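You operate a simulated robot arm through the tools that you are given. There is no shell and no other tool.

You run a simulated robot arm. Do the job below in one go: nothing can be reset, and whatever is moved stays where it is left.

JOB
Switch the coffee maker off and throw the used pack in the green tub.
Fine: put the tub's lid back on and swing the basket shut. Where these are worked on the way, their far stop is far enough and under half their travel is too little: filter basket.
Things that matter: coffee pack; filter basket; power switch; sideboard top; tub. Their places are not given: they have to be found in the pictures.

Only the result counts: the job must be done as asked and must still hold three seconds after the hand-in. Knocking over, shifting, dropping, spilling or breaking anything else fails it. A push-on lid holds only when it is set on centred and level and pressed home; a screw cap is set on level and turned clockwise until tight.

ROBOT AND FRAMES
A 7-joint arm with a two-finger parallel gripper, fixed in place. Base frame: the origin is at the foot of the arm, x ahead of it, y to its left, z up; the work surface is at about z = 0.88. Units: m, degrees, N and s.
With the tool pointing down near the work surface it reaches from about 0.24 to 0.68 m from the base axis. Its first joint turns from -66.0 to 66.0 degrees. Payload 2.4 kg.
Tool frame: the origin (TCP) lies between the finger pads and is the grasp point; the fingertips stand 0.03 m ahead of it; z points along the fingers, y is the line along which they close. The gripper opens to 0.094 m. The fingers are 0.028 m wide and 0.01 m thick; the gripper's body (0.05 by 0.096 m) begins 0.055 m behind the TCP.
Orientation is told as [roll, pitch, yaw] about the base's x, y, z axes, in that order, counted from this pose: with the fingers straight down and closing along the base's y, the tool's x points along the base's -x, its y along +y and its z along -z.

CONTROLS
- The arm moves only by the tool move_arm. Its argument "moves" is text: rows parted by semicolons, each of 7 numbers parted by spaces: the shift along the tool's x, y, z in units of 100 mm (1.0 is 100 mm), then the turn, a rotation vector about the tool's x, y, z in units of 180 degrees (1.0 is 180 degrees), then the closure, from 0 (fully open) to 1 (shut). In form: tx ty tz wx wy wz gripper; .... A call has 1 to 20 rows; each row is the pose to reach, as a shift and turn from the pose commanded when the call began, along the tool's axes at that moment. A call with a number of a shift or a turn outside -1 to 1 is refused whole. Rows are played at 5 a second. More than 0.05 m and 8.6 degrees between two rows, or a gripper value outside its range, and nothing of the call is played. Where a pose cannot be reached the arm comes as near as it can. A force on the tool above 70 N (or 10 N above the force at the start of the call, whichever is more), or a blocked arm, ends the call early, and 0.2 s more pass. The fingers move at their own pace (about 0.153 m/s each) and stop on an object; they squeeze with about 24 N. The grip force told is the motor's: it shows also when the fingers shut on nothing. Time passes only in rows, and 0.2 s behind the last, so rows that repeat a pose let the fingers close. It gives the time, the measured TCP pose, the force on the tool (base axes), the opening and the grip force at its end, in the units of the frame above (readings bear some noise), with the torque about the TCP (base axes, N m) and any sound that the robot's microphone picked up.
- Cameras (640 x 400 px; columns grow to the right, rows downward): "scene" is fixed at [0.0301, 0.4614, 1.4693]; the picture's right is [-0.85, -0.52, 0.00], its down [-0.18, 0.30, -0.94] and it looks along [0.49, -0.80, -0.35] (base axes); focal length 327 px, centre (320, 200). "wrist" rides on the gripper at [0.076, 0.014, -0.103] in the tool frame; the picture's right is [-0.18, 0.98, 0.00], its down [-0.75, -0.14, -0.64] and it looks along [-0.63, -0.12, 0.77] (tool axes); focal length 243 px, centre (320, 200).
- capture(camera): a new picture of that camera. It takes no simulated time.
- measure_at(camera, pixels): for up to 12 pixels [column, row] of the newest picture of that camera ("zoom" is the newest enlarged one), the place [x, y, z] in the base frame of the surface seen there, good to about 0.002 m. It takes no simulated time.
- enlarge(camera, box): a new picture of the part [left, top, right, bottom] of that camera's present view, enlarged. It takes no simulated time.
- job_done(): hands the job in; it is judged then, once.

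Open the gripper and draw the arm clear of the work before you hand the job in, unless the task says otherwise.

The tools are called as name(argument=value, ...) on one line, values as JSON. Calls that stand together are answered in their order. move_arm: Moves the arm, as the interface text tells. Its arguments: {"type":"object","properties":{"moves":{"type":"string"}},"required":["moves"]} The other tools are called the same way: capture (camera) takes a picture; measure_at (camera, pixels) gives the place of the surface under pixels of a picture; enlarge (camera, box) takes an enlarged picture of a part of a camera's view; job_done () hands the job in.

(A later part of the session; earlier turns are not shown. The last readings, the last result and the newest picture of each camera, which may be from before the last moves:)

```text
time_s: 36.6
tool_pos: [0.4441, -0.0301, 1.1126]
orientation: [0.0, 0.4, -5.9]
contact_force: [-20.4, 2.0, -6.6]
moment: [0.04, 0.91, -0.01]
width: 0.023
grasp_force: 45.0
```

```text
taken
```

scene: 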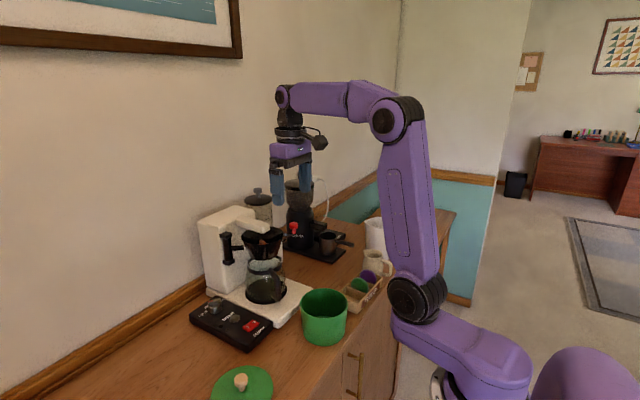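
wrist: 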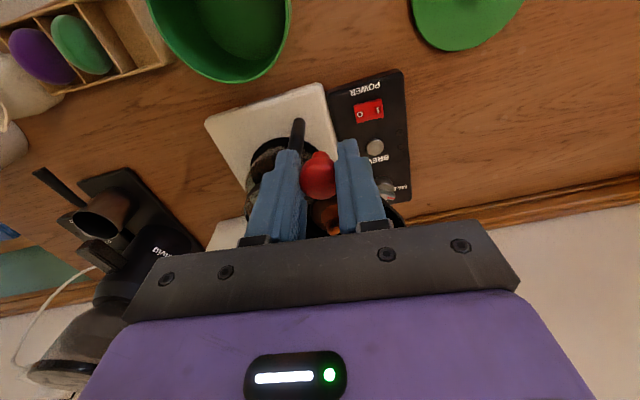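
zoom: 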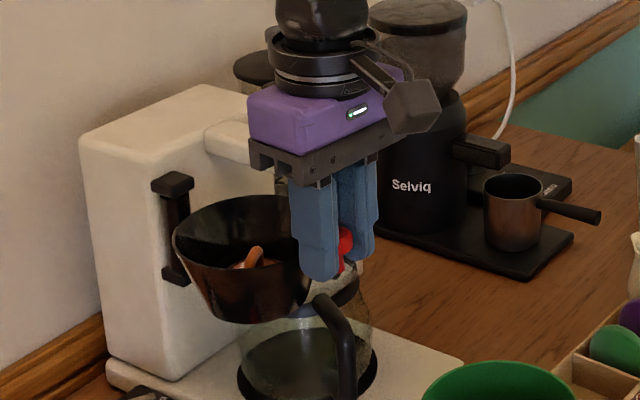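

Now it pushes outward, so the real hinge is (0.611,-0.0505) with r≈0.1675. About 51° is open so far; I'll continue 25° further.

move_arm(moves="0.015 0.15 0 0 0 0.0278 1; -0.006 0.295 0 0 0 0.0556 1; -0.041 0.436 0 0 0 0.0833 1; -0.041 0.436 0 0 0 0.0833 1")

enlarge(camera="scene", box=[190, 180, 350, 300])

```text
time_s: 37.6
tool_pos: [0.4549, 0.0118, 1.1131]
orientation: [0.0, -0.1, -20.8]
contact_force: [4.9, -1.5, -34.2]
moment: [-0.22, -0.55, 0.03]
width: 0.0231
grasp_force: 44.7
```

```text
3.33 times, centred on (270, 240) of scene
```

zoom: 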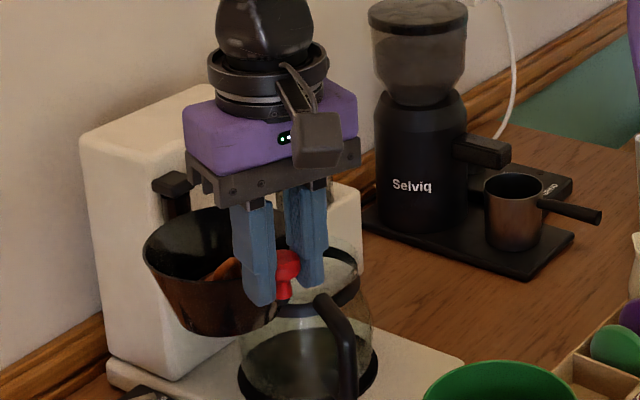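

The basket follows nicely (66° open). The tool is being pulled down with 34 N, so I lower 1.5 mm and continue toward the far stop.

move_arm(moves="-0.01 0.146 0.015 0 0 0.0278 1; -0.031 0.291 0.015 0 0 0.0556 1; -0.031 0.291 0.015 0 0 0.0556 1")

enlarge(camera="scene", box=[190, 180, 350, 300])

capture(camera="wrist")

```text
time_s: 38.4
tool_pos: [0.4679, 0.039, 1.1127]
orientation: [0.2, -0.1, -30.9]
contact_force: [-3.9, 2.0, -5.7]
moment: [0.25, 0.48, -0.09]
width: 0.0228
grasp_force: 45.2
```

```text
3.33 times, centred on (270, 240) of scene
```

zoom: 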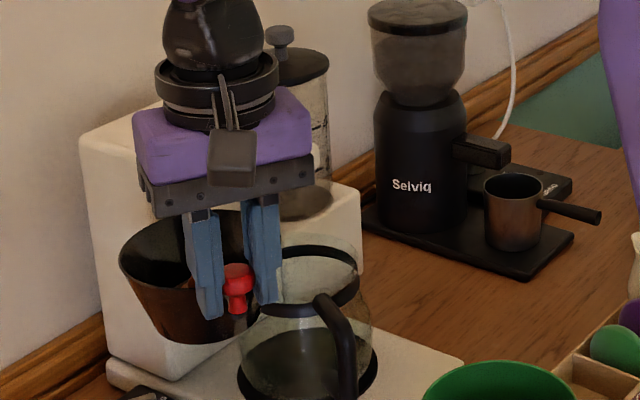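

```text
taken
```

wrist: 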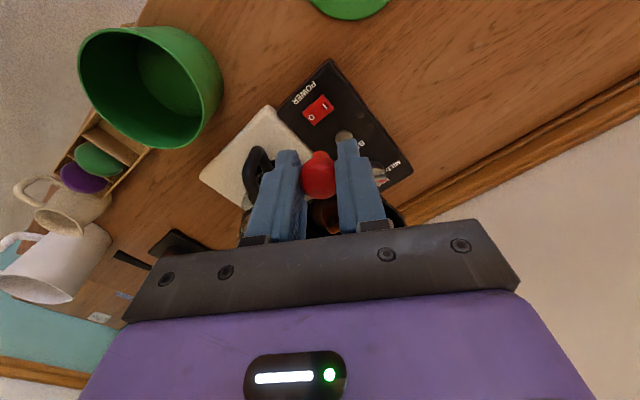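

76° open with no stop felt yet. I'll go another 15°.

move_arm(moves="-0.009 0.145 0 0 0 0.0278 1; -0.031 0.29 0 0 0 0.0556 1; -0.066 0.431 0 0 0 0.0833 1; -0.066 0.431 0 0 0 0.0833 1")

enlarge(camera="scene", box=[190, 180, 350, 300])

```text
time_s: 39.4
tool_pos: [0.4953, 0.0726, 1.1127]
orientation: [-0.1, 0.1, -45.8]
contact_force: [-21.7, 10.7, 14.4]
moment: [-0.29, 0.01, 0.02]
width: 0.0232
grasp_force: 44.5
```

```text
3.33 times, centred on (270, 240) of scene
```

zoom: 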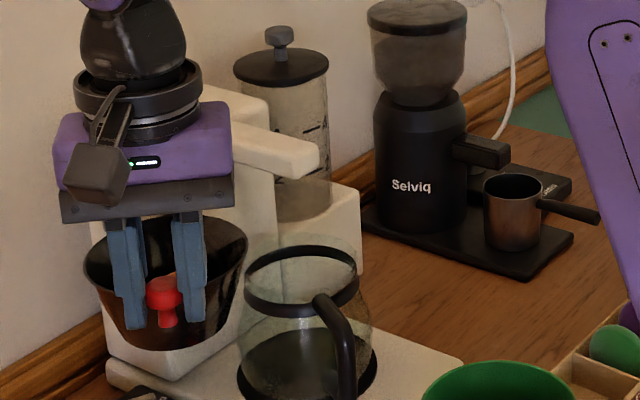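

91° open with slight resistance. I'll try another 5° to feel for the far stop.

move_arm(moves="0.006 0.07 -0.005 0 0 0.0139 1; 0.006 0.147 -0.005 0 0 0.0278 1; 0.006 0.147 -0.005 0 0 0.0278 1")

enlarge(camera="scene", box=[190, 180, 350, 300])

capture(camera="wrist")

```text
time_s: 40.0
tool_pos: [0.4963, 0.0731, 1.113]
orientation: [-2.1, 0.8, -51.0]
contact_force: [-22.2, -7.8, 16.5]
moment: [-0.34, 0.63, 0.01]
width: 0.0232
grasp_force: 44.9
stopped in row 3: the force on the tool passed its limit at 75 N (the readings are from after the stop); the commanded pose is now the measured one
```

```text
3.33 times, centred on (270, 240) of scene
```

zoom: 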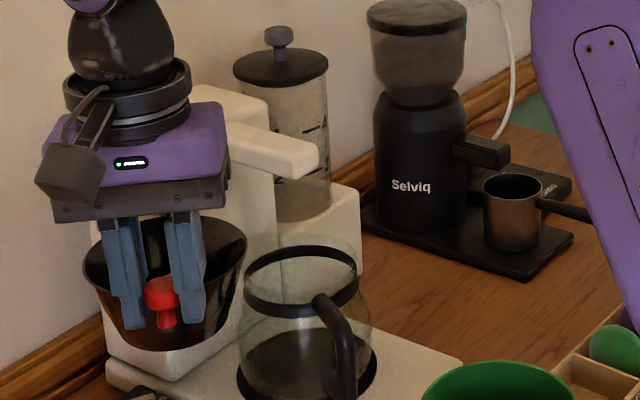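

```text
taken
```

wrist: 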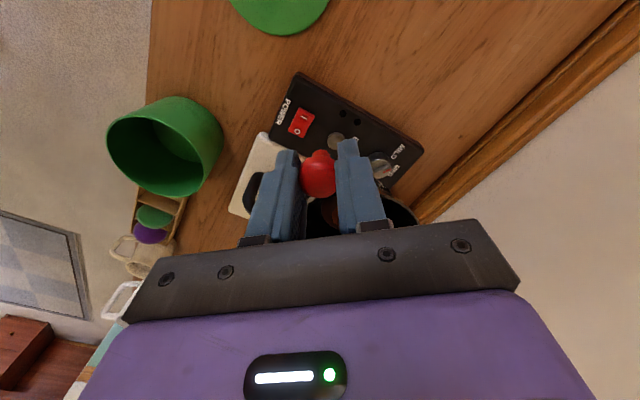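

Far stop reached at ~92°. I'll release the knob and rise straight up.

move_arm(moves="0 0 0 0 0 0 0.8; 0 0 0 0 0 0 0.5; 0 0 0 0 0 0 0.5; 0 0 -0.2 0 0 0 0.5; 0 0 -0.5 0 0 0 0.5; 0 0 -1 0 0 0 0.5; 0 0 -1 0 0 0 0.5")

capture(camera="wrist")

capture(camera="scene")

```text
time_s: 41.6
tool_pos: [0.503, 0.0749, 1.213]
orientation: [-1.8, 0.6, -50.9]
contact_force: [0.4, 0.8, -0.7]
moment: [-0.01, 0.03, -0.02]
width: 0.0471
grasp_force: 0.1
```

```text
taken
```

wrist: 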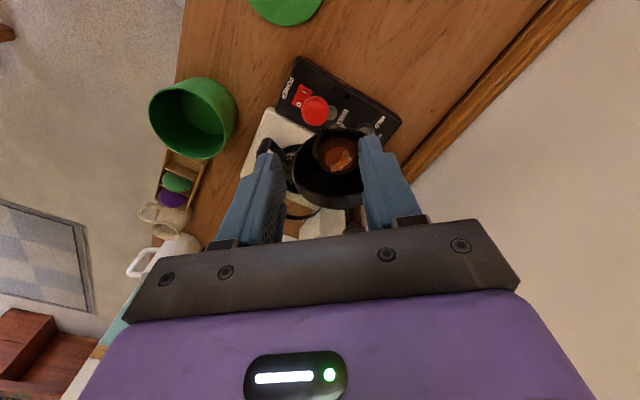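

```text
taken
```

scene: 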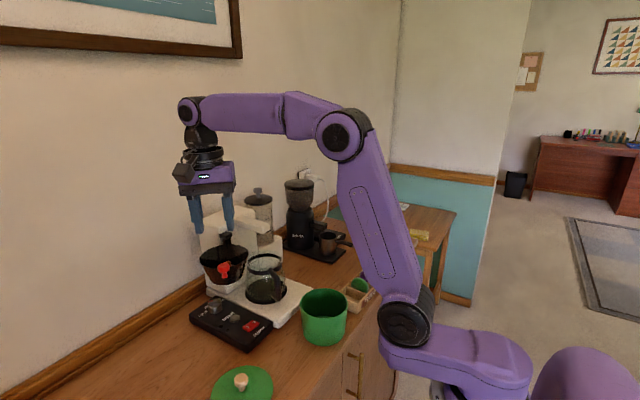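

The basket is open and the pack is visible at wrist (338,155). I'll enlarge and measure the pack and its tab.

enlarge(camera="wrist", box=[285, 110, 395, 210])

measure_at(camera="wrist", pixels=[[334, 157], [339, 157], [344, 160], [349, 164], [328, 150], [350, 148], [335, 142], [295, 165], [330, 128], [365, 150], [326, 200], [340, 150]])

enlarge(camera="scene", box=[195, 230, 255, 290])

```text
4.00 times, centred on (340, 160) of wrist
```

zoom: 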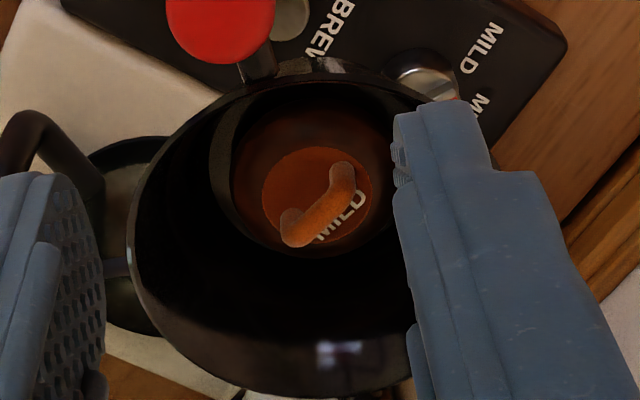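

```text
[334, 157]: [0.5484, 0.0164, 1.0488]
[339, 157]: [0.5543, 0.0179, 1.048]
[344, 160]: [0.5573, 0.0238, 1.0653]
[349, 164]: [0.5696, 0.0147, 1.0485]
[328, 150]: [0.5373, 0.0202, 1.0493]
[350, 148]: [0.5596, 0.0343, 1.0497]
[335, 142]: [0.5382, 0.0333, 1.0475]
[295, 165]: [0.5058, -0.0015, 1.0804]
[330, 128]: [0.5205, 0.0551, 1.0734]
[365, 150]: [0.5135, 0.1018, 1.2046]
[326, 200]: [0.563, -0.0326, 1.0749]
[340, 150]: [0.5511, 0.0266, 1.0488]
```

```text
6.67 times, centred on (225, 260) of scene
```

zoom: 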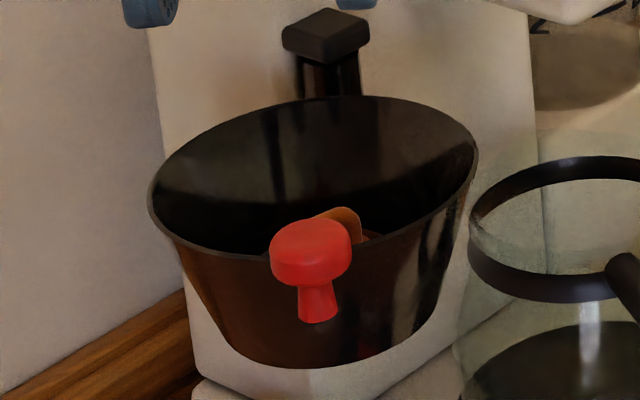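

I'll enlarge the pack again and measure the arch-shaped tab directly in the zoom.

enlarge(camera="wrist", box=[285, 110, 395, 210])

measure_at(camera="zoom", pixels=[[292, 218], [300, 236], [315, 222], [330, 205], [342, 190], [343, 175], [280, 200], [365, 175], [310, 160], [245, 200], [385, 150], [320, 110]])

```text
4.00 times, centred on (340, 160) of wrist
```

zoom: 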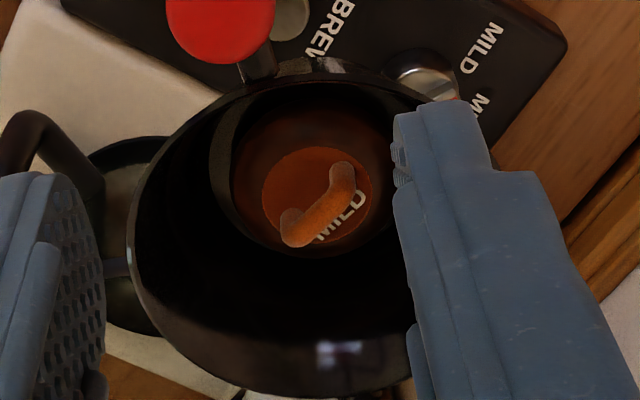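

```text
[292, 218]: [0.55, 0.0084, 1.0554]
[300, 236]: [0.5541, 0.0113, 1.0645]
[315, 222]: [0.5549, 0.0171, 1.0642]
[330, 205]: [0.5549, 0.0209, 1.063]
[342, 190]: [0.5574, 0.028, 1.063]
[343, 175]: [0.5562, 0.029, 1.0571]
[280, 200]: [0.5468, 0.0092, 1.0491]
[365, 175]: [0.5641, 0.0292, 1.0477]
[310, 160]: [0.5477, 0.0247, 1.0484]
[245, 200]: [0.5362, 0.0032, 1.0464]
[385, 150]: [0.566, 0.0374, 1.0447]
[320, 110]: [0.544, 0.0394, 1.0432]
```

The tab is an arch running from (0.552,0.009) to (0.557,0.029), with top z≈1.0645 and the disc top at 1.0485. I'll level the tool, then yaw to about -102° so the fingers close across it, centred above (0.555,0.019).

move_arm(moves="0 0 0 -0.01 -0.0033 0 0.6; 0 0 0 -0.01 -0.0033 0 0.6")

move_arm(moves="-0.11 0.01 0 0 0 0.0405 0.66; -0.22 0.02 0 0 0 0.081 0.66; -0.33 0.03 0 0 0 0.1215 0.66; -0.44 0.04 0 0 0 0.162 0.66; -0.55 0.05 0 0 0 0.2025 0.66; -0.66 0.05 0 0 0 0.243 0.66; -0.762 0.052 0 0 0 0.283 0.66; -0.762 0.052 0 0 0 0.283 0.66")

capture(camera="wrist")

enlarge(camera="scene", box=[170, 170, 290, 290])

```text
time_s: 42.2
tool_pos: [0.5027, 0.0766, 1.2108]
orientation: [0.1, 0.0, -50.9]
contact_force: [0.8, -0.7, -0.6]
moment: [0.02, 0.01, 0.01]
width: 0.0375
grasp_force: 0.1
```

```text
time_s: 44.0
tool_pos: [0.5554, 0.0208, 1.211]
orientation: [0.1, 0.0, -101.8]
contact_force: [0.4, -1.1, 0.0]
moment: [0.01, 0.03, -0.02]
width: 0.0323
grasp_force: 0.1
```

```text
taken
```

wrist: 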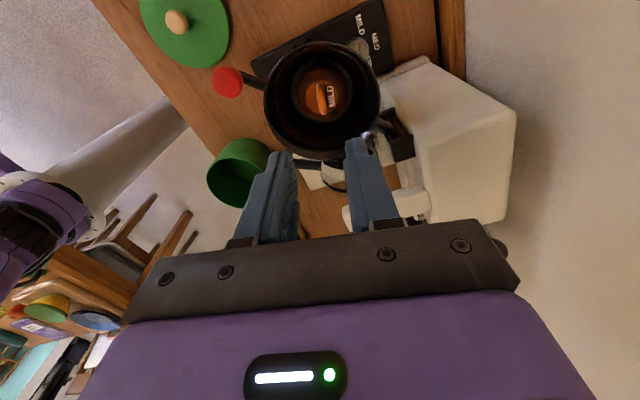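

```text
3.33 times, centred on (230, 230) of scene
```

zoom: 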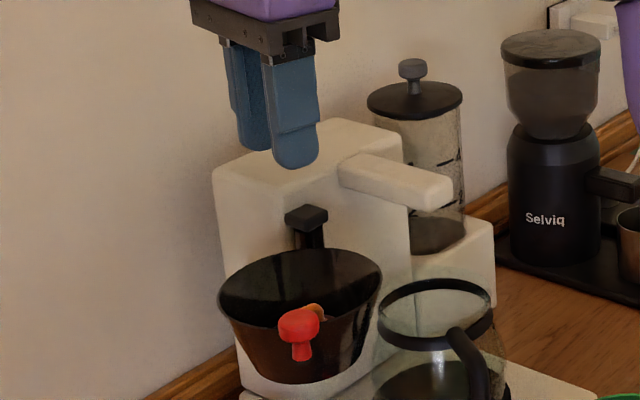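

The tab at wrist (322,95) now lies between the finger lines. I'll enlarge and re-measure from this viewpoint.

enlarge(camera="wrist", box=[260, 40, 390, 160])

measure_at(camera="wrist", pixels=[[321, 84], [321, 90], [322, 95], [322, 100], [323, 106], [319, 92], [325, 92], [310, 92], [345, 92], [320, 72], [265, 100], [380, 105]])

```text
3.33 times, centred on (325, 100) of wrist
```

zoom: 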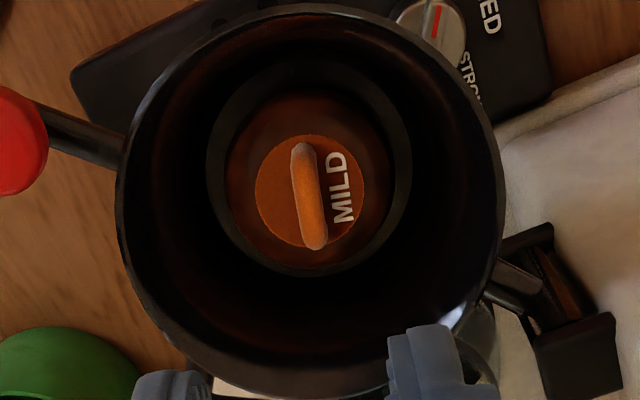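

```text
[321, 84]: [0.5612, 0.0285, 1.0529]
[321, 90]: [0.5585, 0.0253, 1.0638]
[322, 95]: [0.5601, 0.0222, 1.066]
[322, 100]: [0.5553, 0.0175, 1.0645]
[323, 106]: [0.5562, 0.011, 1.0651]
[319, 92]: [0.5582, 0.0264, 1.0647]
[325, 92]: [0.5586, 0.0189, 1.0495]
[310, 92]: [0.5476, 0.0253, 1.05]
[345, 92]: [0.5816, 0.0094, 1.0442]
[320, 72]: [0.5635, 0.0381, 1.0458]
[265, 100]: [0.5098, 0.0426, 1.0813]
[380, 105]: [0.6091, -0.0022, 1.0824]
```

I'll measure the tab's ends and the inner ring's height exactly to be sure the fingertips will clear.

measure_at(camera="zoom", pixels=[[303, 150], [308, 190], [313, 225], [316, 243], [297, 200], [321, 200], [220, 190], [400, 190], [240, 190], [380, 190], [175, 190], [450, 190]])

```text
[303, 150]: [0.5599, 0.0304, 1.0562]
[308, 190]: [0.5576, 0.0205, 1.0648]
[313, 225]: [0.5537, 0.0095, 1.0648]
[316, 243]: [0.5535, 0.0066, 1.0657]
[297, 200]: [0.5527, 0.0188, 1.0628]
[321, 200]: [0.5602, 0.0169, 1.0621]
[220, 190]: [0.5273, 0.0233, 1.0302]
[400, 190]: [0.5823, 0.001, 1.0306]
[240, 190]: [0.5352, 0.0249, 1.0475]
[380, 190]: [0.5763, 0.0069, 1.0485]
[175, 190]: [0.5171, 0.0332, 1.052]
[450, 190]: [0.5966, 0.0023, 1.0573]
```

Clear: the cone is about 0.04 m in radius at fingertip depth, and the tab centre is (0.5565,0.018). I'll descend in two stages.

move_arm(moves="-0.017 0.019 0.3 0 0 0.0167 0.66; -0.017 0.019 0.6 0 0 0.0167 0.66; -0.017 0.019 0.9 0 0 0.0167 0.66; -0.017 0.019 0.9 0 0 0.0167 0.66")

capture(camera="wrist")

enlarge(camera="scene", box=[170, 190, 270, 290])

```text
time_s: 45.0
tool_pos: [0.5578, 0.0191, 1.1178]
orientation: [0.1, 0.1, -104.7]
contact_force: [0.3, 0.2, 0.0]
moment: [-0.03, 0.01, 0.01]
width: 0.0321
grasp_force: 0.1
```

```text
taken
```

wrist: 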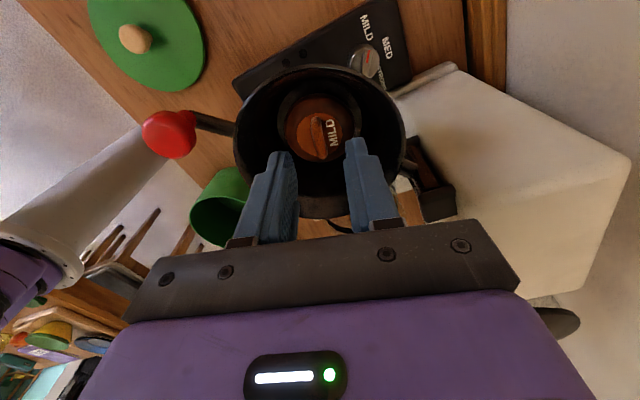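

```text
4.00 times, centred on (220, 240) of scene
```

zoom: 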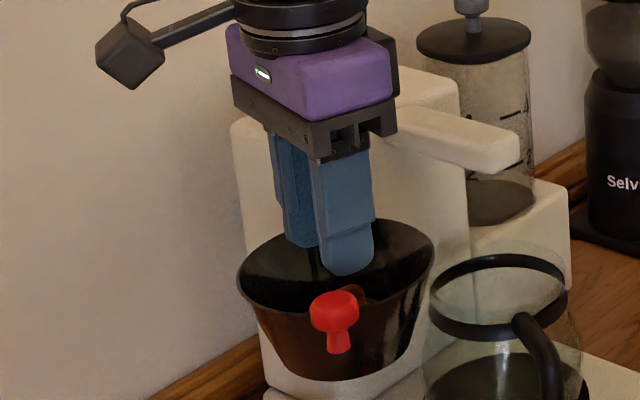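

Fingers straddle the tab line. I'll go down the last 37 mm and close.

move_arm(moves="0 0 0.15 0 0 0 0.66; 0 0 0.28 0 0 0 0.66; 0 0 0.37 0 0 0 0.66; 0 0 0.37 0 0 0 0.66; 0 0 0.37 0 0 0 0.85; 0 0 0.37 0 0 0 1; 0 0 0.37 0 0 0 1")

capture(camera="wrist")

```text
time_s: 46.6
tool_pos: [0.5567, 0.0172, 1.0822]
orientation: [0.0, 0.1, -104.8]
contact_force: [-0.5, -0.2, 0.5]
moment: [-0.02, 0.0, 0.0]
width: 0.0069
grasp_force: 23.9
```

```text
taken
```

wrist: 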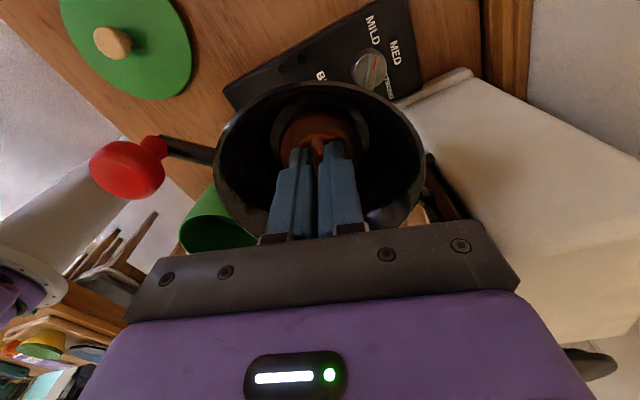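

The tab is gripped (0.0069 m wide). I'll lift straight up slowly.

move_arm(moves="0 0 -0.05 0 0 0 1; 0 0 -0.15 0 0 0 1; 0 0 -0.3 0 0 0 1; 0 0 -0.5 0 0 0 1; 0 0 -0.75 0 0 0 1; 0 0 -1 0 0 0 1; 0 0 -1 0 0 0 1")

capture(camera="wrist")

capture(camera="scene")

```text
time_s: 48.2
tool_pos: [0.5552, 0.0167, 1.1838]
orientation: [0.0, 0.2, -104.8]
contact_force: [-0.4, -0.3, -0.7]
moment: [0.0, 0.01, 0.0]
width: 0.007
grasp_force: 24.1
```

```text
taken
```

wrist: 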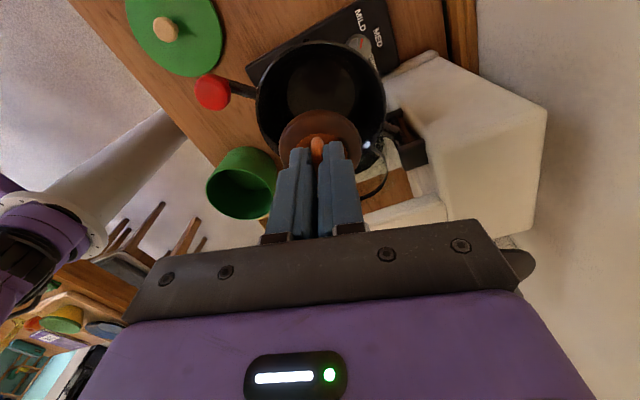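

```text
taken
```

scene: 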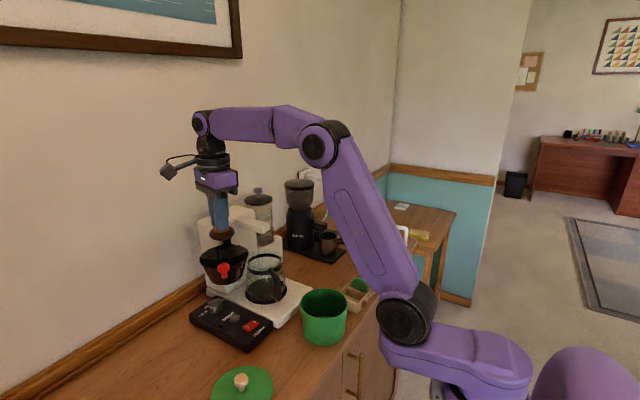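

The pack is out and hanging from the fingers. I'll carry it toward the tub, turning the yaw back to 0 along the way.

move_arm(moves="0 0 -0.3 0 0 0 1; -0.113 -0.123 -0.3 0 0 -0.0364 1; -0.225 -0.246 -0.3 0 0 -0.0728 1; -0.338 -0.369 -0.3 0 0 -0.1092 1; -0.45 -0.491 -0.3 0 0 -0.1456 1; -0.563 -0.614 -0.3 0 0 -0.182 1; -0.676 -0.737 -0.3 0 0 -0.2184 1; -0.788 -0.86 -0.3 0 0 -0.2548 1; -0.901 -0.983 -0.3 0 0 -0.291 1; -0.901 -0.983 -0.3 0 0 -0.291 1")

move_arm(moves="0.02 -0.119 0 0 0 -0.0364 1; 0.04 -0.238 0 0 0 -0.0728 1; 0.06 -0.357 0 0 0 -0.1092 1; 0.083 -0.476 0 0 0 -0.1456 1; 0.104 -0.594 0 0 0 -0.182 1; 0.125 -0.713 0 0 0 -0.2184 1; 0.145 -0.832 0 0 0 -0.2548 1; 0.166 -0.951 0 0 0 -0.291 1; 0.166 -0.951 0 0 0 -0.291 1")

capture(camera="wrist")

capture(camera="scene")

```text
time_s: 50.4
tool_pos: [0.4383, -0.0436, 1.214]
orientation: [0.1, 0.0, -52.3]
contact_force: [-0.2, 0.0, -0.6]
moment: [-0.03, 0.0, 0.02]
width: 0.007
grasp_force: 23.8
```

```text
time_s: 52.4
tool_pos: [0.3517, -0.0892, 1.2141]
orientation: [0.1, 0.0, 0.0]
contact_force: [0.4, 0.3, -0.1]
moment: [-0.02, 0.01, -0.02]
width: 0.007
grasp_force: 23.8
```

```text
taken
```

wrist: 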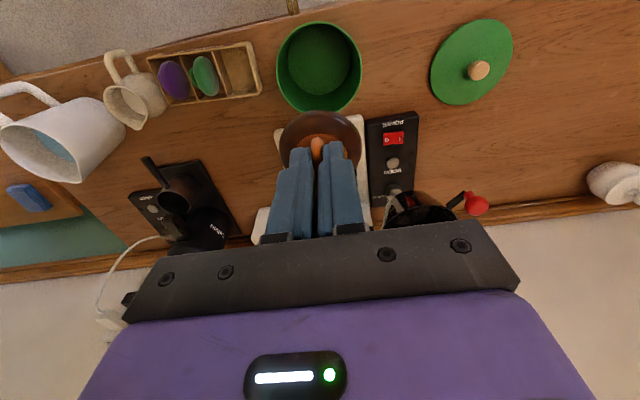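

```text
taken
```

scene: 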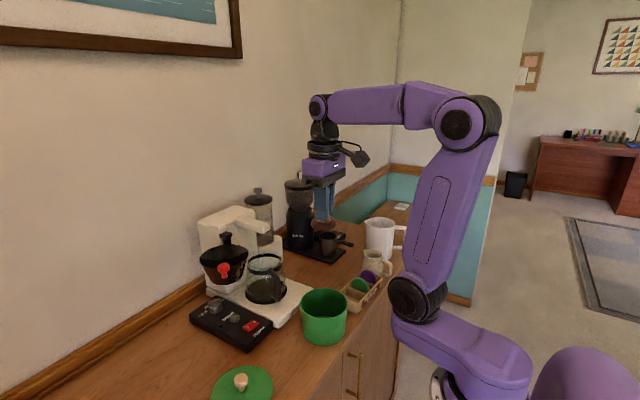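

The tool is over the tub. I'll measure the tub's rim and floor and the held pack's lower edge.

enlarge(camera="wrist", box=[260, 10, 380, 170])

measure_at(camera="wrist", pixels=[[277, 65], [361, 65], [318, 24], [318, 113], [318, 60], [318, 80], [290, 115], [355, 115], [320, 115], [280, 130], [360, 130], [320, 95]])

enlarge(camera="scene", box=[280, 200, 370, 350])

```text
2.50 times, centred on (320, 90) of wrist
```

zoom: 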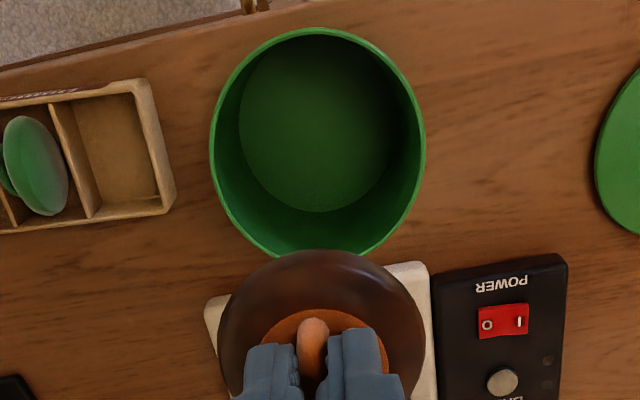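

```text
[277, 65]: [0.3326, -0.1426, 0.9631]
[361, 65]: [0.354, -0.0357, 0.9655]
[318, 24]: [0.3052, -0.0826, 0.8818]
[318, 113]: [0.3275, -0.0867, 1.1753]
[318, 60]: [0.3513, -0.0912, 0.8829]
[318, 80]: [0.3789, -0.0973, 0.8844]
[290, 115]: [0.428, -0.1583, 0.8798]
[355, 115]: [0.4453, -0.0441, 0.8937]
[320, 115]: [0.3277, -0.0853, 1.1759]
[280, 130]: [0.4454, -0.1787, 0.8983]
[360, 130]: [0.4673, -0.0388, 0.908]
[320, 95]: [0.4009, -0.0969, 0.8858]
```

```text
2.67 times, centred on (325, 275) of scene
```

zoom: 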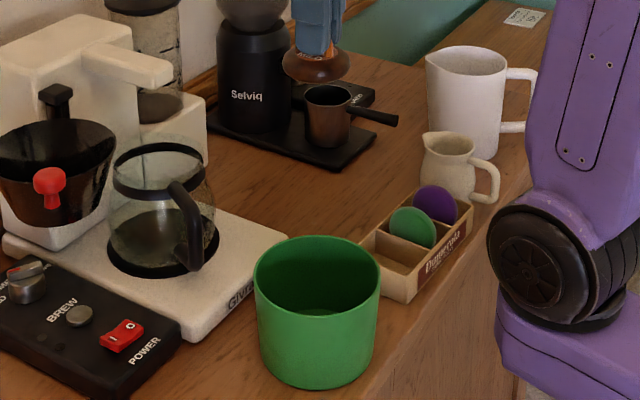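

Tub centre is about (0.35,-0.089), rim z 0.964, floor 0.883, and the pack radius (~0.025) fits easily. I'll lower the pack into the tub.

move_arm(moves="0 0 0.3 0 0 0 1; 0 0 0.65 0 0 0 1; 0 0 1 0 0 0 1; 0 0 1 0 0 0 1")

move_arm(moves="0 0 0.3 0 0 0 1; 0 0 0.65 0 0 0 1; 0 0 1 0 0 0 1; 0 0 1 0 0 0 1")

enlarge(camera="scene", box=[270, 220, 380, 350])

```text
time_s: 53.4
tool_pos: [0.3536, -0.089, 1.1127]
orientation: [0.1, 0.0, 0.1]
contact_force: [-1.1, -0.7, 0.1]
moment: [0.0, -0.02, 0.0]
width: 0.0071
grasp_force: 24.3
```

```text
time_s: 54.4
tool_pos: [0.355, -0.0897, 1.0149]
orientation: [0.1, -0.1, -0.1]
contact_force: [-0.6, 0.6, -0.4]
moment: [0.01, -0.01, 0.03]
width: 0.0072
grasp_force: 24.0
```

```text
3.08 times, centred on (325, 285) of scene
```

zoom: 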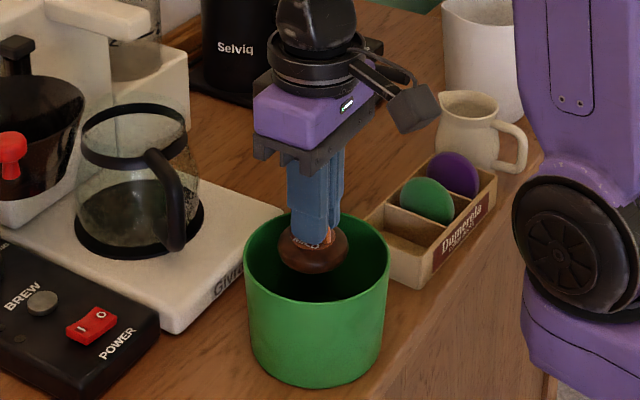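

The pack is entering the tub, well centred. I'll lower further to near the floor.

move_arm(moves="0 0 0.2 0 0 0 1; 0 0 0.4 0 0 0 1; 0 0 0.58 0 0 0 1; 0 0 0.58 0 0 0 1")

capture(camera="wrist")

```text
time_s: 55.4
tool_pos: [0.3527, -0.0888, 0.9555]
orientation: [0.1, 0.0, -0.2]
contact_force: [0.7, 0.3, -1.2]
moment: [-0.01, 0.01, -0.05]
width: 0.007
grasp_force: 24.0
```

```text
taken
```

wrist: 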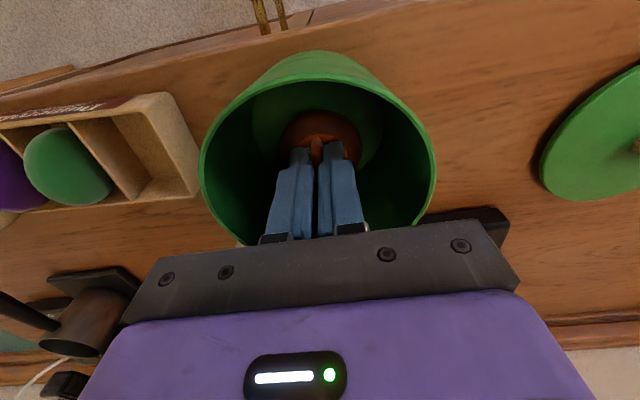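

No contact yet; I'll lower another 10 mm slowly, then release.

move_arm(moves="0 0 0.03 0 0 0 1; 0 0 0.06 0 0 0 1; 0 0 0.1 0 0 0 1; 0 0 0.1 0 0 0 1")

```text
time_s: 56.4
tool_pos: [0.3534, -0.0892, 0.9459]
orientation: [0.1, 0.0, -0.1]
contact_force: [-0.9, -0.2, 0.5]
moment: [-0.02, -0.01, 0.02]
width: 0.0071
grasp_force: 24.0
```

Still free and the fingertips are inside the tub, so the pack is only millimetres above the floor. I'll open gently and rise.

move_arm(moves="0 0 0 0 0 0 0.85; 0 0 0 0 0 0 0.7; 0 0 0 0 0 0 0.65; 0 0 0 0 0 0 0.65; 0 0 -0.2 0 0 0 0.65; 0 0 -0.5 0 0 0 0.65; 0 0 -1 0 0 0 0.65")

move_arm(moves="0 0 -0.5 0 0 0 0.65; 0 0 -1 0 0 0 0.65; 0 0 -1 0 0 0 0.65")

capture(camera="wrist")

capture(camera="scene")

```text
time_s: 58.0
tool_pos: [0.3534, -0.0897, 1.0468]
orientation: [0.1, -0.1, -0.2]
contact_force: [0.6, 0.0, -0.4]
moment: [0.01, -0.01, -0.01]
width: 0.0329
grasp_force: 0.1
```

```text
time_s: 58.8
tool_pos: [0.3532, -0.0895, 1.1459]
orientation: [0.1, 0.0, -0.1]
contact_force: [-0.5, -0.4, -0.1]
moment: [0.0, -0.04, 0.02]
width: 0.033
grasp_force: 0.0
```

```text
taken
```

wrist: 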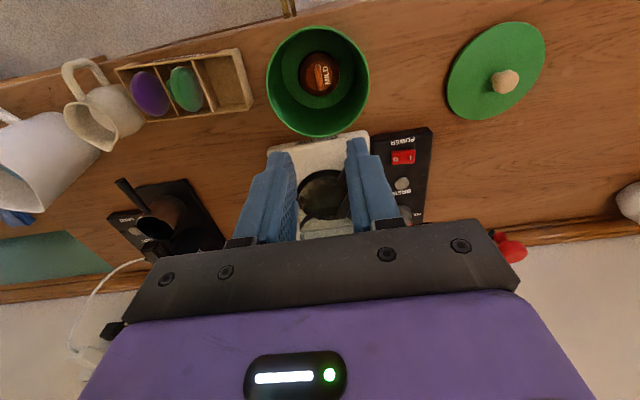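

```text
taken
```

scene: 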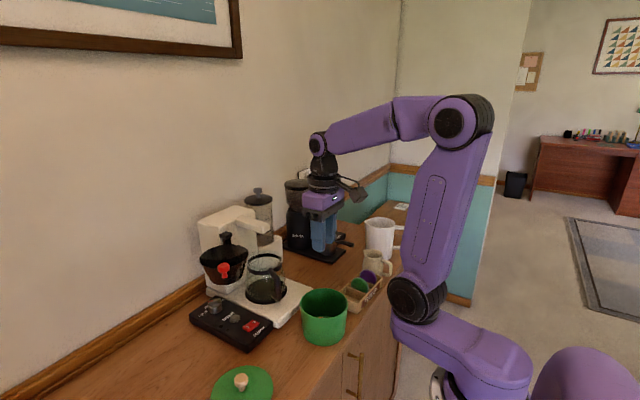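

The pack lies on the tub floor at wrist (320,73). Now I'll put the lid back: move over to the lid knob at about (0.40,0.141).

move_arm(moves="0 0.35 0 0 0 0 0.5; -0.1 0.7 0 0 0 0 0.4; -0.2 1 0 0 0 0 0.4; -0.2 1 0 0 0 0 0.4")

move_arm(moves="-0.1 0.4 0 0 0 0 0.4; -0.2 0.8 0 0 0 0 0.4; -0.264 1 0.2 0 0 0 0.4; -0.264 1 0.5 0 0 0 0.4; -0.264 1 0.5 0 0 0 0.4")

move_arm(moves="0 0.3 0.2 0 0 0 0.4; 0 0.307 0.6 0 0 0 0.4; 0 0.307 0.8 0 0 0 0.4; 0 0.307 0.8 0 0 0 0.4")

capture(camera="wrist")

```text
time_s: 59.8
tool_pos: [0.3713, 0.0103, 1.144]
orientation: [0.2, 0.0, -0.1]
contact_force: [0.6, 0.0, 0.5]
moment: [0.01, -0.02, 0.0]
width: 0.0565
grasp_force: 0.0
```

```text
time_s: 61.0
tool_pos: [0.4018, 0.1113, 1.0956]
orientation: [0.1, 0.0, -0.1]
contact_force: [0.3, 0.7, 1.0]
moment: [0.01, 0.0, -0.02]
width: 0.0564
grasp_force: 0.0
```

```text
time_s: 62.0
tool_pos: [0.4, 0.1408, 1.0154]
orientation: [0.0, 0.0, -0.1]
contact_force: [-0.8, 0.4, -0.5]
moment: [-0.01, 0.0, -0.03]
width: 0.0564
grasp_force: 0.0
```

```text
taken
```

wrist: 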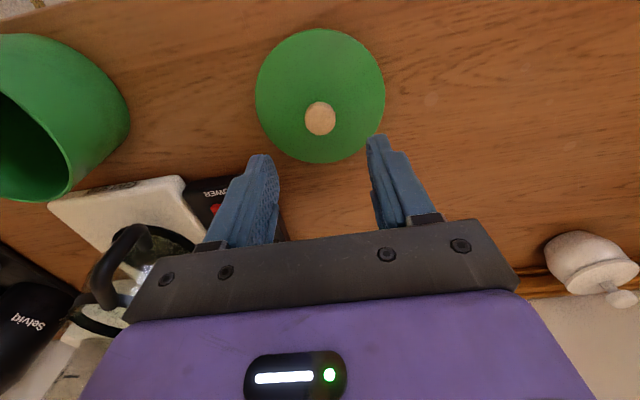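

The knob (320,119) is in line with the fingers. I'll lower 86 mm and grip it.

move_arm(moves="0 0 0.3 0 0 0 0.4; 0 0 0.6 0 0 0 0.4; 0 0 0.8 0 0 0 0.4; 0 0 0.86 0 0 0 0.4; 0 0 0.86 0 0 0 0.4; 0 0 0.86 0 0 0 0.7; 0 0 0.86 0 0 0 1; 0 0 0.86 0 0 0 1")

capture(camera="wrist")

```text
time_s: 63.8
tool_pos: [0.3981, 0.1416, 0.9312]
orientation: [0.2, 0.0, -0.1]
contact_force: [-0.3, -0.7, 0.3]
moment: [0.0, -0.01, -0.01]
width: 0.0242
grasp_force: 23.6
```

```text
taken
```

wrist: 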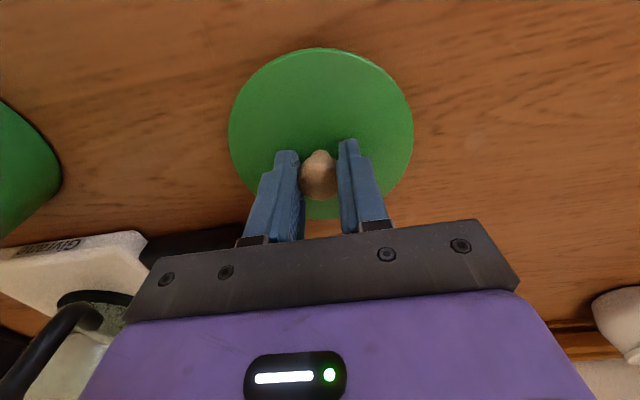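

Gripped (0.0242 m). I'll lift it clear and carry it back above the tub.

move_arm(moves="0 0 -0.1 0 0 0 1; 0 0 -0.3 0 0 0 1; 0 0 -0.6 0 0 0 1; 0 0 -1 0 0 0 1; 0 0 -1 0 0 0 1")

move_arm(moves="0.1 -0.2 -0.3 0 0 0 1; 0.2 -0.45 -0.5 0 0 0 1; 0.3 -0.7 -0.5 0 0 0 1; 0.4 -1 -0.5 0 0 0 1; 0.4 -1 -0.5 0 0 0 1")

move_arm(moves="0.02 -0.25 0 0 0 0 1; 0.05 -0.5 0 0 0 0 1; 0.081 -0.75 0 0 0 0 1; 0.081 -1 0 0 0 0 1; 0.081 -1 0 0 0 0 1")

move_arm(moves="0 -0.15 0 0 0 0 1; 0 -0.314 0 0 0 0 1; 0 -0.314 0.2 0 0 0 1; 0 -0.314 0.3 0 0 0 1; 0 -0.314 0.3 0 0 0 1")

enlarge(camera="scene", box=[270, 220, 380, 350])

capture(camera="wrist")

```text
time_s: 65.0
tool_pos: [0.3992, 0.1432, 1.0297]
orientation: [0.2, 0.0, -0.1]
contact_force: [0.4, 0.2, -0.2]
moment: [-0.02, -0.01, 0.0]
width: 0.0245
grasp_force: 24.7
```

```text
time_s: 66.2
tool_pos: [0.3607, 0.0402, 1.082]
orientation: [0.1, 0.1, -0.1]
contact_force: [0.0, -0.5, -0.3]
moment: [-0.03, -0.02, 0.02]
width: 0.0242
grasp_force: 24.3
```

```text
time_s: 67.4
tool_pos: [0.3515, -0.0595, 1.0791]
orientation: [0.0, 0.0, 0.0]
contact_force: [0.4, -0.3, -0.4]
moment: [-0.03, -0.01, 0.03]
width: 0.0244
grasp_force: 24.0
```

```text
time_s: 68.6
tool_pos: [0.3511, -0.0892, 1.05]
orientation: [0.1, 0.0, 0.0]
contact_force: [-0.9, 0.1, -0.2]
moment: [-0.03, -0.01, -0.02]
width: 0.0242
grasp_force: 24.1
```

```text
3.08 times, centred on (325, 285) of scene
```

zoom: 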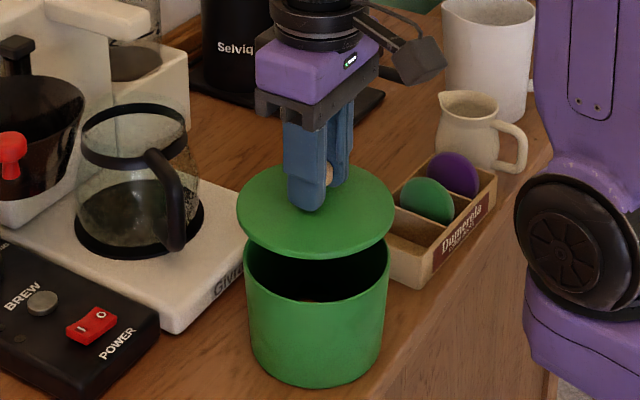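

```text
taken
```

wrist: 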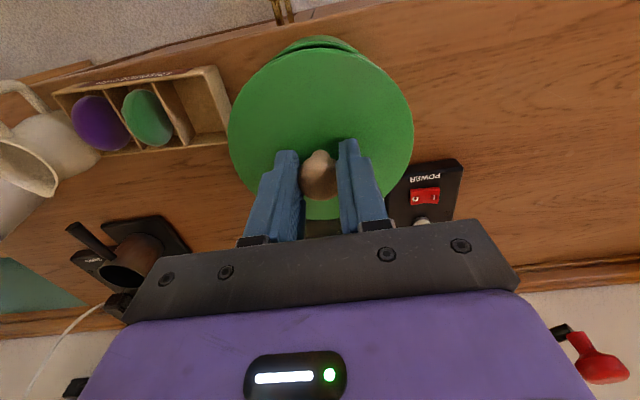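

The lid is level and lined up (TCP (0.351,-0.089), same as when lifted). I'll lower it until it meets the rim.

move_arm(moves="0 0 0.1 0 0 0 1; 0 0 0.2 0 0 0 1; 0 0 0.3 0 0 0 1; 0 0 0.34 0 0 0 1; 0 0 0.34 0 0 0 1")

enlarge(camera="scene", box=[280, 250, 370, 350])

```text
time_s: 69.8
tool_pos: [0.3518, -0.0897, 1.0158]
orientation: [0.2, 0.0, -0.2]
contact_force: [-0.1, 0.4, -0.1]
moment: [0.01, 0.04, -0.01]
width: 0.0244
grasp_force: 24.0
```

```text
4.00 times, centred on (325, 300) of scene
```

zoom: 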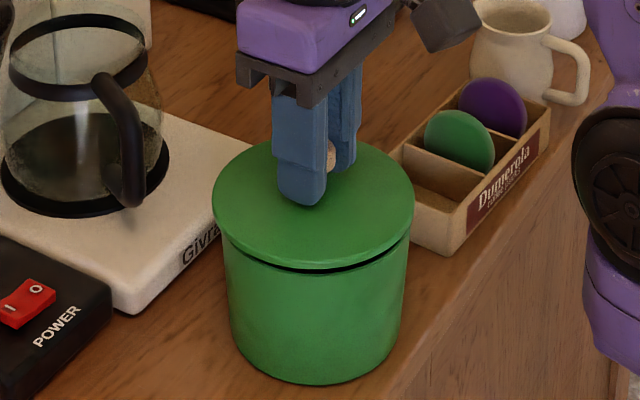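

The gap is small and even. I'll lower further in 2 mm steps, watching force and sound.

move_arm(moves="0 0 0.02 0 0 0 1; 0 0 0.04 0 0 0 1; 0 0 0.055 0 0 0 1; 0 0 0.055 0 0 0 1")

enlarge(camera="scene", box=[280, 250, 370, 350])

```text
time_s: 70.8
tool_pos: [0.3513, -0.0891, 1.0092]
orientation: [0.1, 0.0, -0.1]
contact_force: [0.1, 0.4, 0.2]
moment: [0.01, 0.03, 0.04]
width: 0.0242
grasp_force: 24.1
```

```text
4.00 times, centred on (325, 300) of scene
```

zoom: 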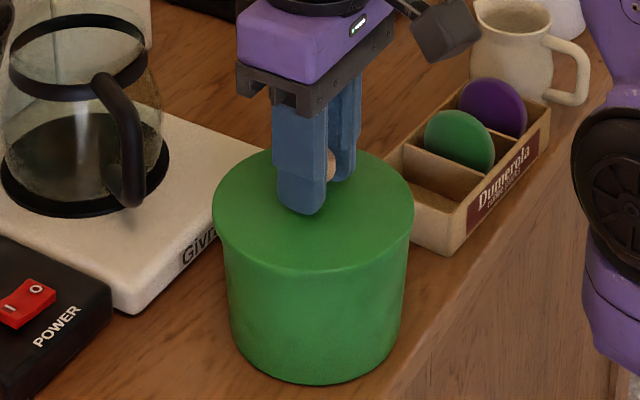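

The gap has closed visually with no contact force yet. I'll press on down gently in 1 mm steps.

move_arm(moves="0 0 0.01 0 0 0 1; 0 0 0.02 0 0 0 1; 0 0 0.03 0 0 0 1; 0 0 0.03 0 0 0 1")

```text
time_s: 71.8
tool_pos: [0.3516, -0.0889, 1.0086]
orientation: [0.1, -0.3, -0.1]
contact_force: [-5.4, 4.1, 39.9]
moment: [0.29, -0.03, 0.15]
width: 0.024
grasp_force: 24.0
```

Contact with about 40 N; no click heard yet. I'll press a little more.

move_arm(moves="0 0 0.01 0 0 0 1; 0 0 0.015 0 0 0 1; 0 0 0.02 0 0 0 1; 0 0 0.02 0 0 0 1")

enlarge(camera="scene", box=[280, 250, 370, 350])

```text
time_s: 72.3
tool_pos: [0.3514, -0.0891, 1.008]
orientation: [-0.1, -0.4, 0.0]
contact_force: [-3.4, 1.6, 16.8]
moment: [0.14, 0.02, 0.1]
width: 0.0237
grasp_force: 23.9
stopped in row 2: the force on the tool passed its limit at 73 N (the readings are from after the stop); the commanded pose is now the measured one
```

```text
4.00 times, centred on (325, 300) of scene
```

zoom: 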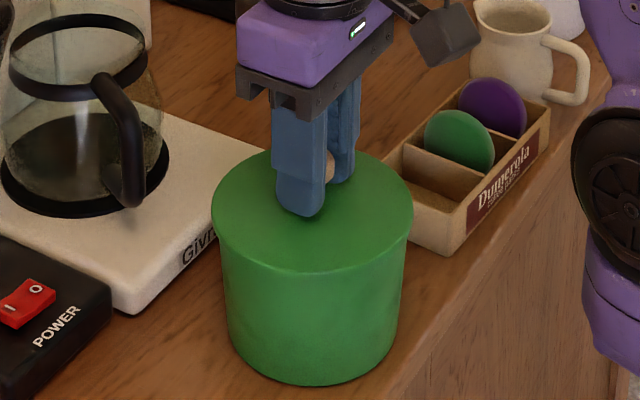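

It took 73 N, and the lid looks flush. I'll release, rise, and compare its height with the original seating (top ≈0.972).

move_arm(moves="0 0 -0.01 0 0 0 1; 0 0 -0.01 0 0 0 0.7; 0 0 -0.01 0 0 0 0.4; 0 0 -0.01 0 0 0 0.4; 0 0 -0.3 0 0 0 0.4; 0 0 -0.7 0 0 0 0.4; 0 0 -1 0 0 0 0.4; 0 0 -1 0 0 0 0.4")

capture(camera="scene")

measure_at(camera="scene", pixels=[[323, 290], [323, 296], [303, 299], [345, 300], [323, 314], [323, 310], [310, 292], [338, 292], [305, 303], [340, 307]])

enlarge(camera="scene", box=[290, 275, 360, 355])

capture(camera="wrist")

```text
time_s: 74.1
tool_pos: [0.3516, -0.09, 1.1091]
orientation: [0.0, -0.4, 0.0]
contact_force: [0.1, -1.0, 0.3]
moment: [0.01, -0.04, 0.03]
width: 0.0564
grasp_force: 0.0
heard: snap
```

```text
taken
```

scene: 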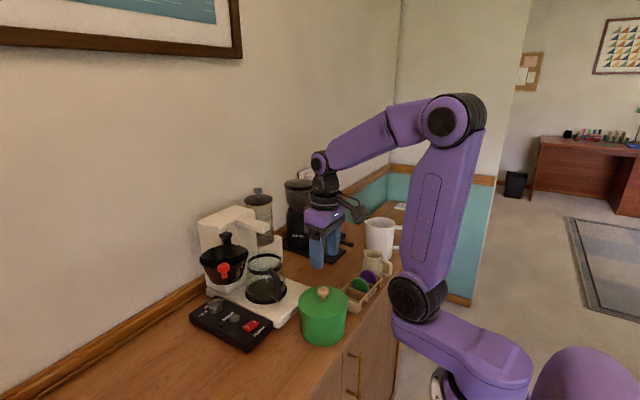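

```text
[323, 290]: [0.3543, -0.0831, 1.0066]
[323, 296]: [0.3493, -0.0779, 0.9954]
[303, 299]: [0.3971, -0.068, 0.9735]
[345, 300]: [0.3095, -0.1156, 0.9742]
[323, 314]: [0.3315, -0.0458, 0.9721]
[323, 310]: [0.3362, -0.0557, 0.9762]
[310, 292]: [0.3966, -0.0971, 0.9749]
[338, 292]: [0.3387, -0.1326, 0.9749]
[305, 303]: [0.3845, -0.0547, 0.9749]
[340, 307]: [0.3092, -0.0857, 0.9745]
```

```text
5.00 times, centred on (325, 315) of scene
```

zoom: 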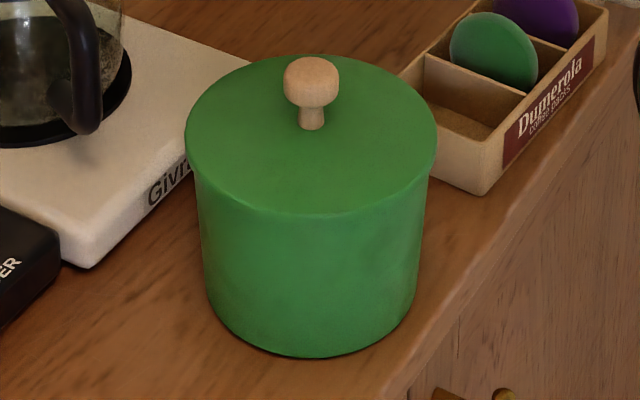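

```text
taken
```

wrist: 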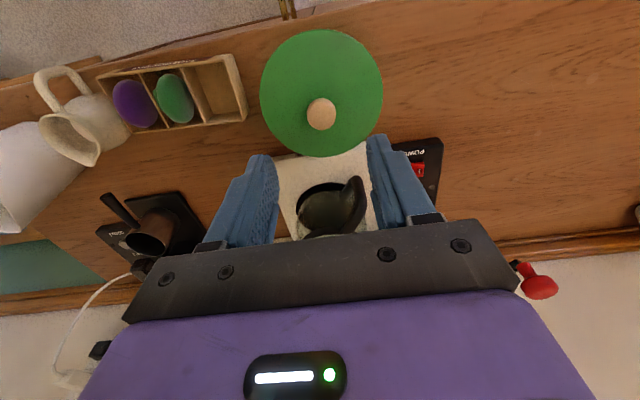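

The lid's top is at z 0.974, level, same as originally, and a snap was heard as it seated. Now I'll swing the basket shut: rise, then move above the red knob with yaw -46°.

move_arm(moves="0 0 -0.3 0 0.0022 0 0.4; 0 0 -0.6 0 0.0022 0 0.4; 0 0 -1 0 0.0022 0 0.4; 0 0 -1 0 0.0022 0 0.4")

move_arm(moves="-0.217 0.245 0 0 0 0.032 0.4; -0.433 0.49 0 0 0 0.064 0.4; -0.65 0.736 0 0 0 0.096 0.4; -0.866 0.981 0 0 0 0.128 0.4; -0.866 0.981 0 0 0 0.128 0.4")

move_arm(moves="-0.07 0.207 0 0 0 0.032 0.4; -0.138 0.414 0 0 0 0.064 0.4; -0.207 0.621 0 0 0 0.096 0.4; -0.276 0.828 0 0 0 0.128 0.4; -0.276 0.828 0.3 0 0 0.128 0.4; -0.276 0.828 0.3 0 0 0.128 0.4")

capture(camera="wrist")

capture(camera="scene")

```text
time_s: 75.1
tool_pos: [0.3528, -0.0899, 1.2089]
orientation: [-0.1, 0.1, 0.0]
contact_force: [-0.1, -0.3, 0.0]
moment: [0.02, 0.0, -0.01]
width: 0.0565
grasp_force: 0.0
```

```text
time_s: 76.3
tool_pos: [0.4376, 0.0083, 1.2069]
orientation: [0.0, 0.1, -23.1]
contact_force: [0.4, -0.2, -0.2]
moment: [-0.02, 0.0, 0.02]
width: 0.0563
grasp_force: 0.0
```

```text
time_s: 77.7
tool_pos: [0.4973, 0.0747, 1.1751]
orientation: [0.1, 0.1, -46.2]
contact_force: [-0.2, 0.3, -0.5]
moment: [0.01, 0.02, 0.03]
width: 0.0563
grasp_force: 0.1
```

```text
taken
```

wrist: 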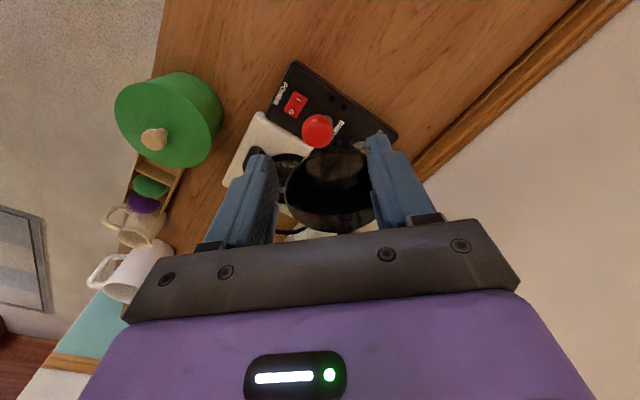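

```text
taken
```

scene: 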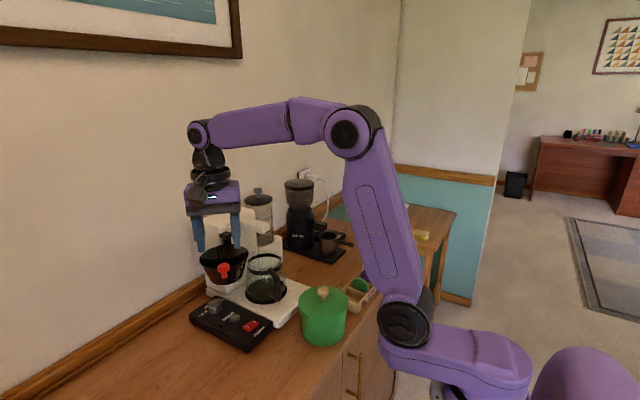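

The knob is in line at wrist (318,131). I'll verify its position before descending.

measure_at(camera="wrist", pixels=[[318, 131], [304, 131], [332, 131], [318, 118], [318, 145]])

```text
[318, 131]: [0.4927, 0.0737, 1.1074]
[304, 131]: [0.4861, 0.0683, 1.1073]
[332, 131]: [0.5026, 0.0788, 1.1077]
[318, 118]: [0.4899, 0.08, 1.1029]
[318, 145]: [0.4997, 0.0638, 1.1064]
```

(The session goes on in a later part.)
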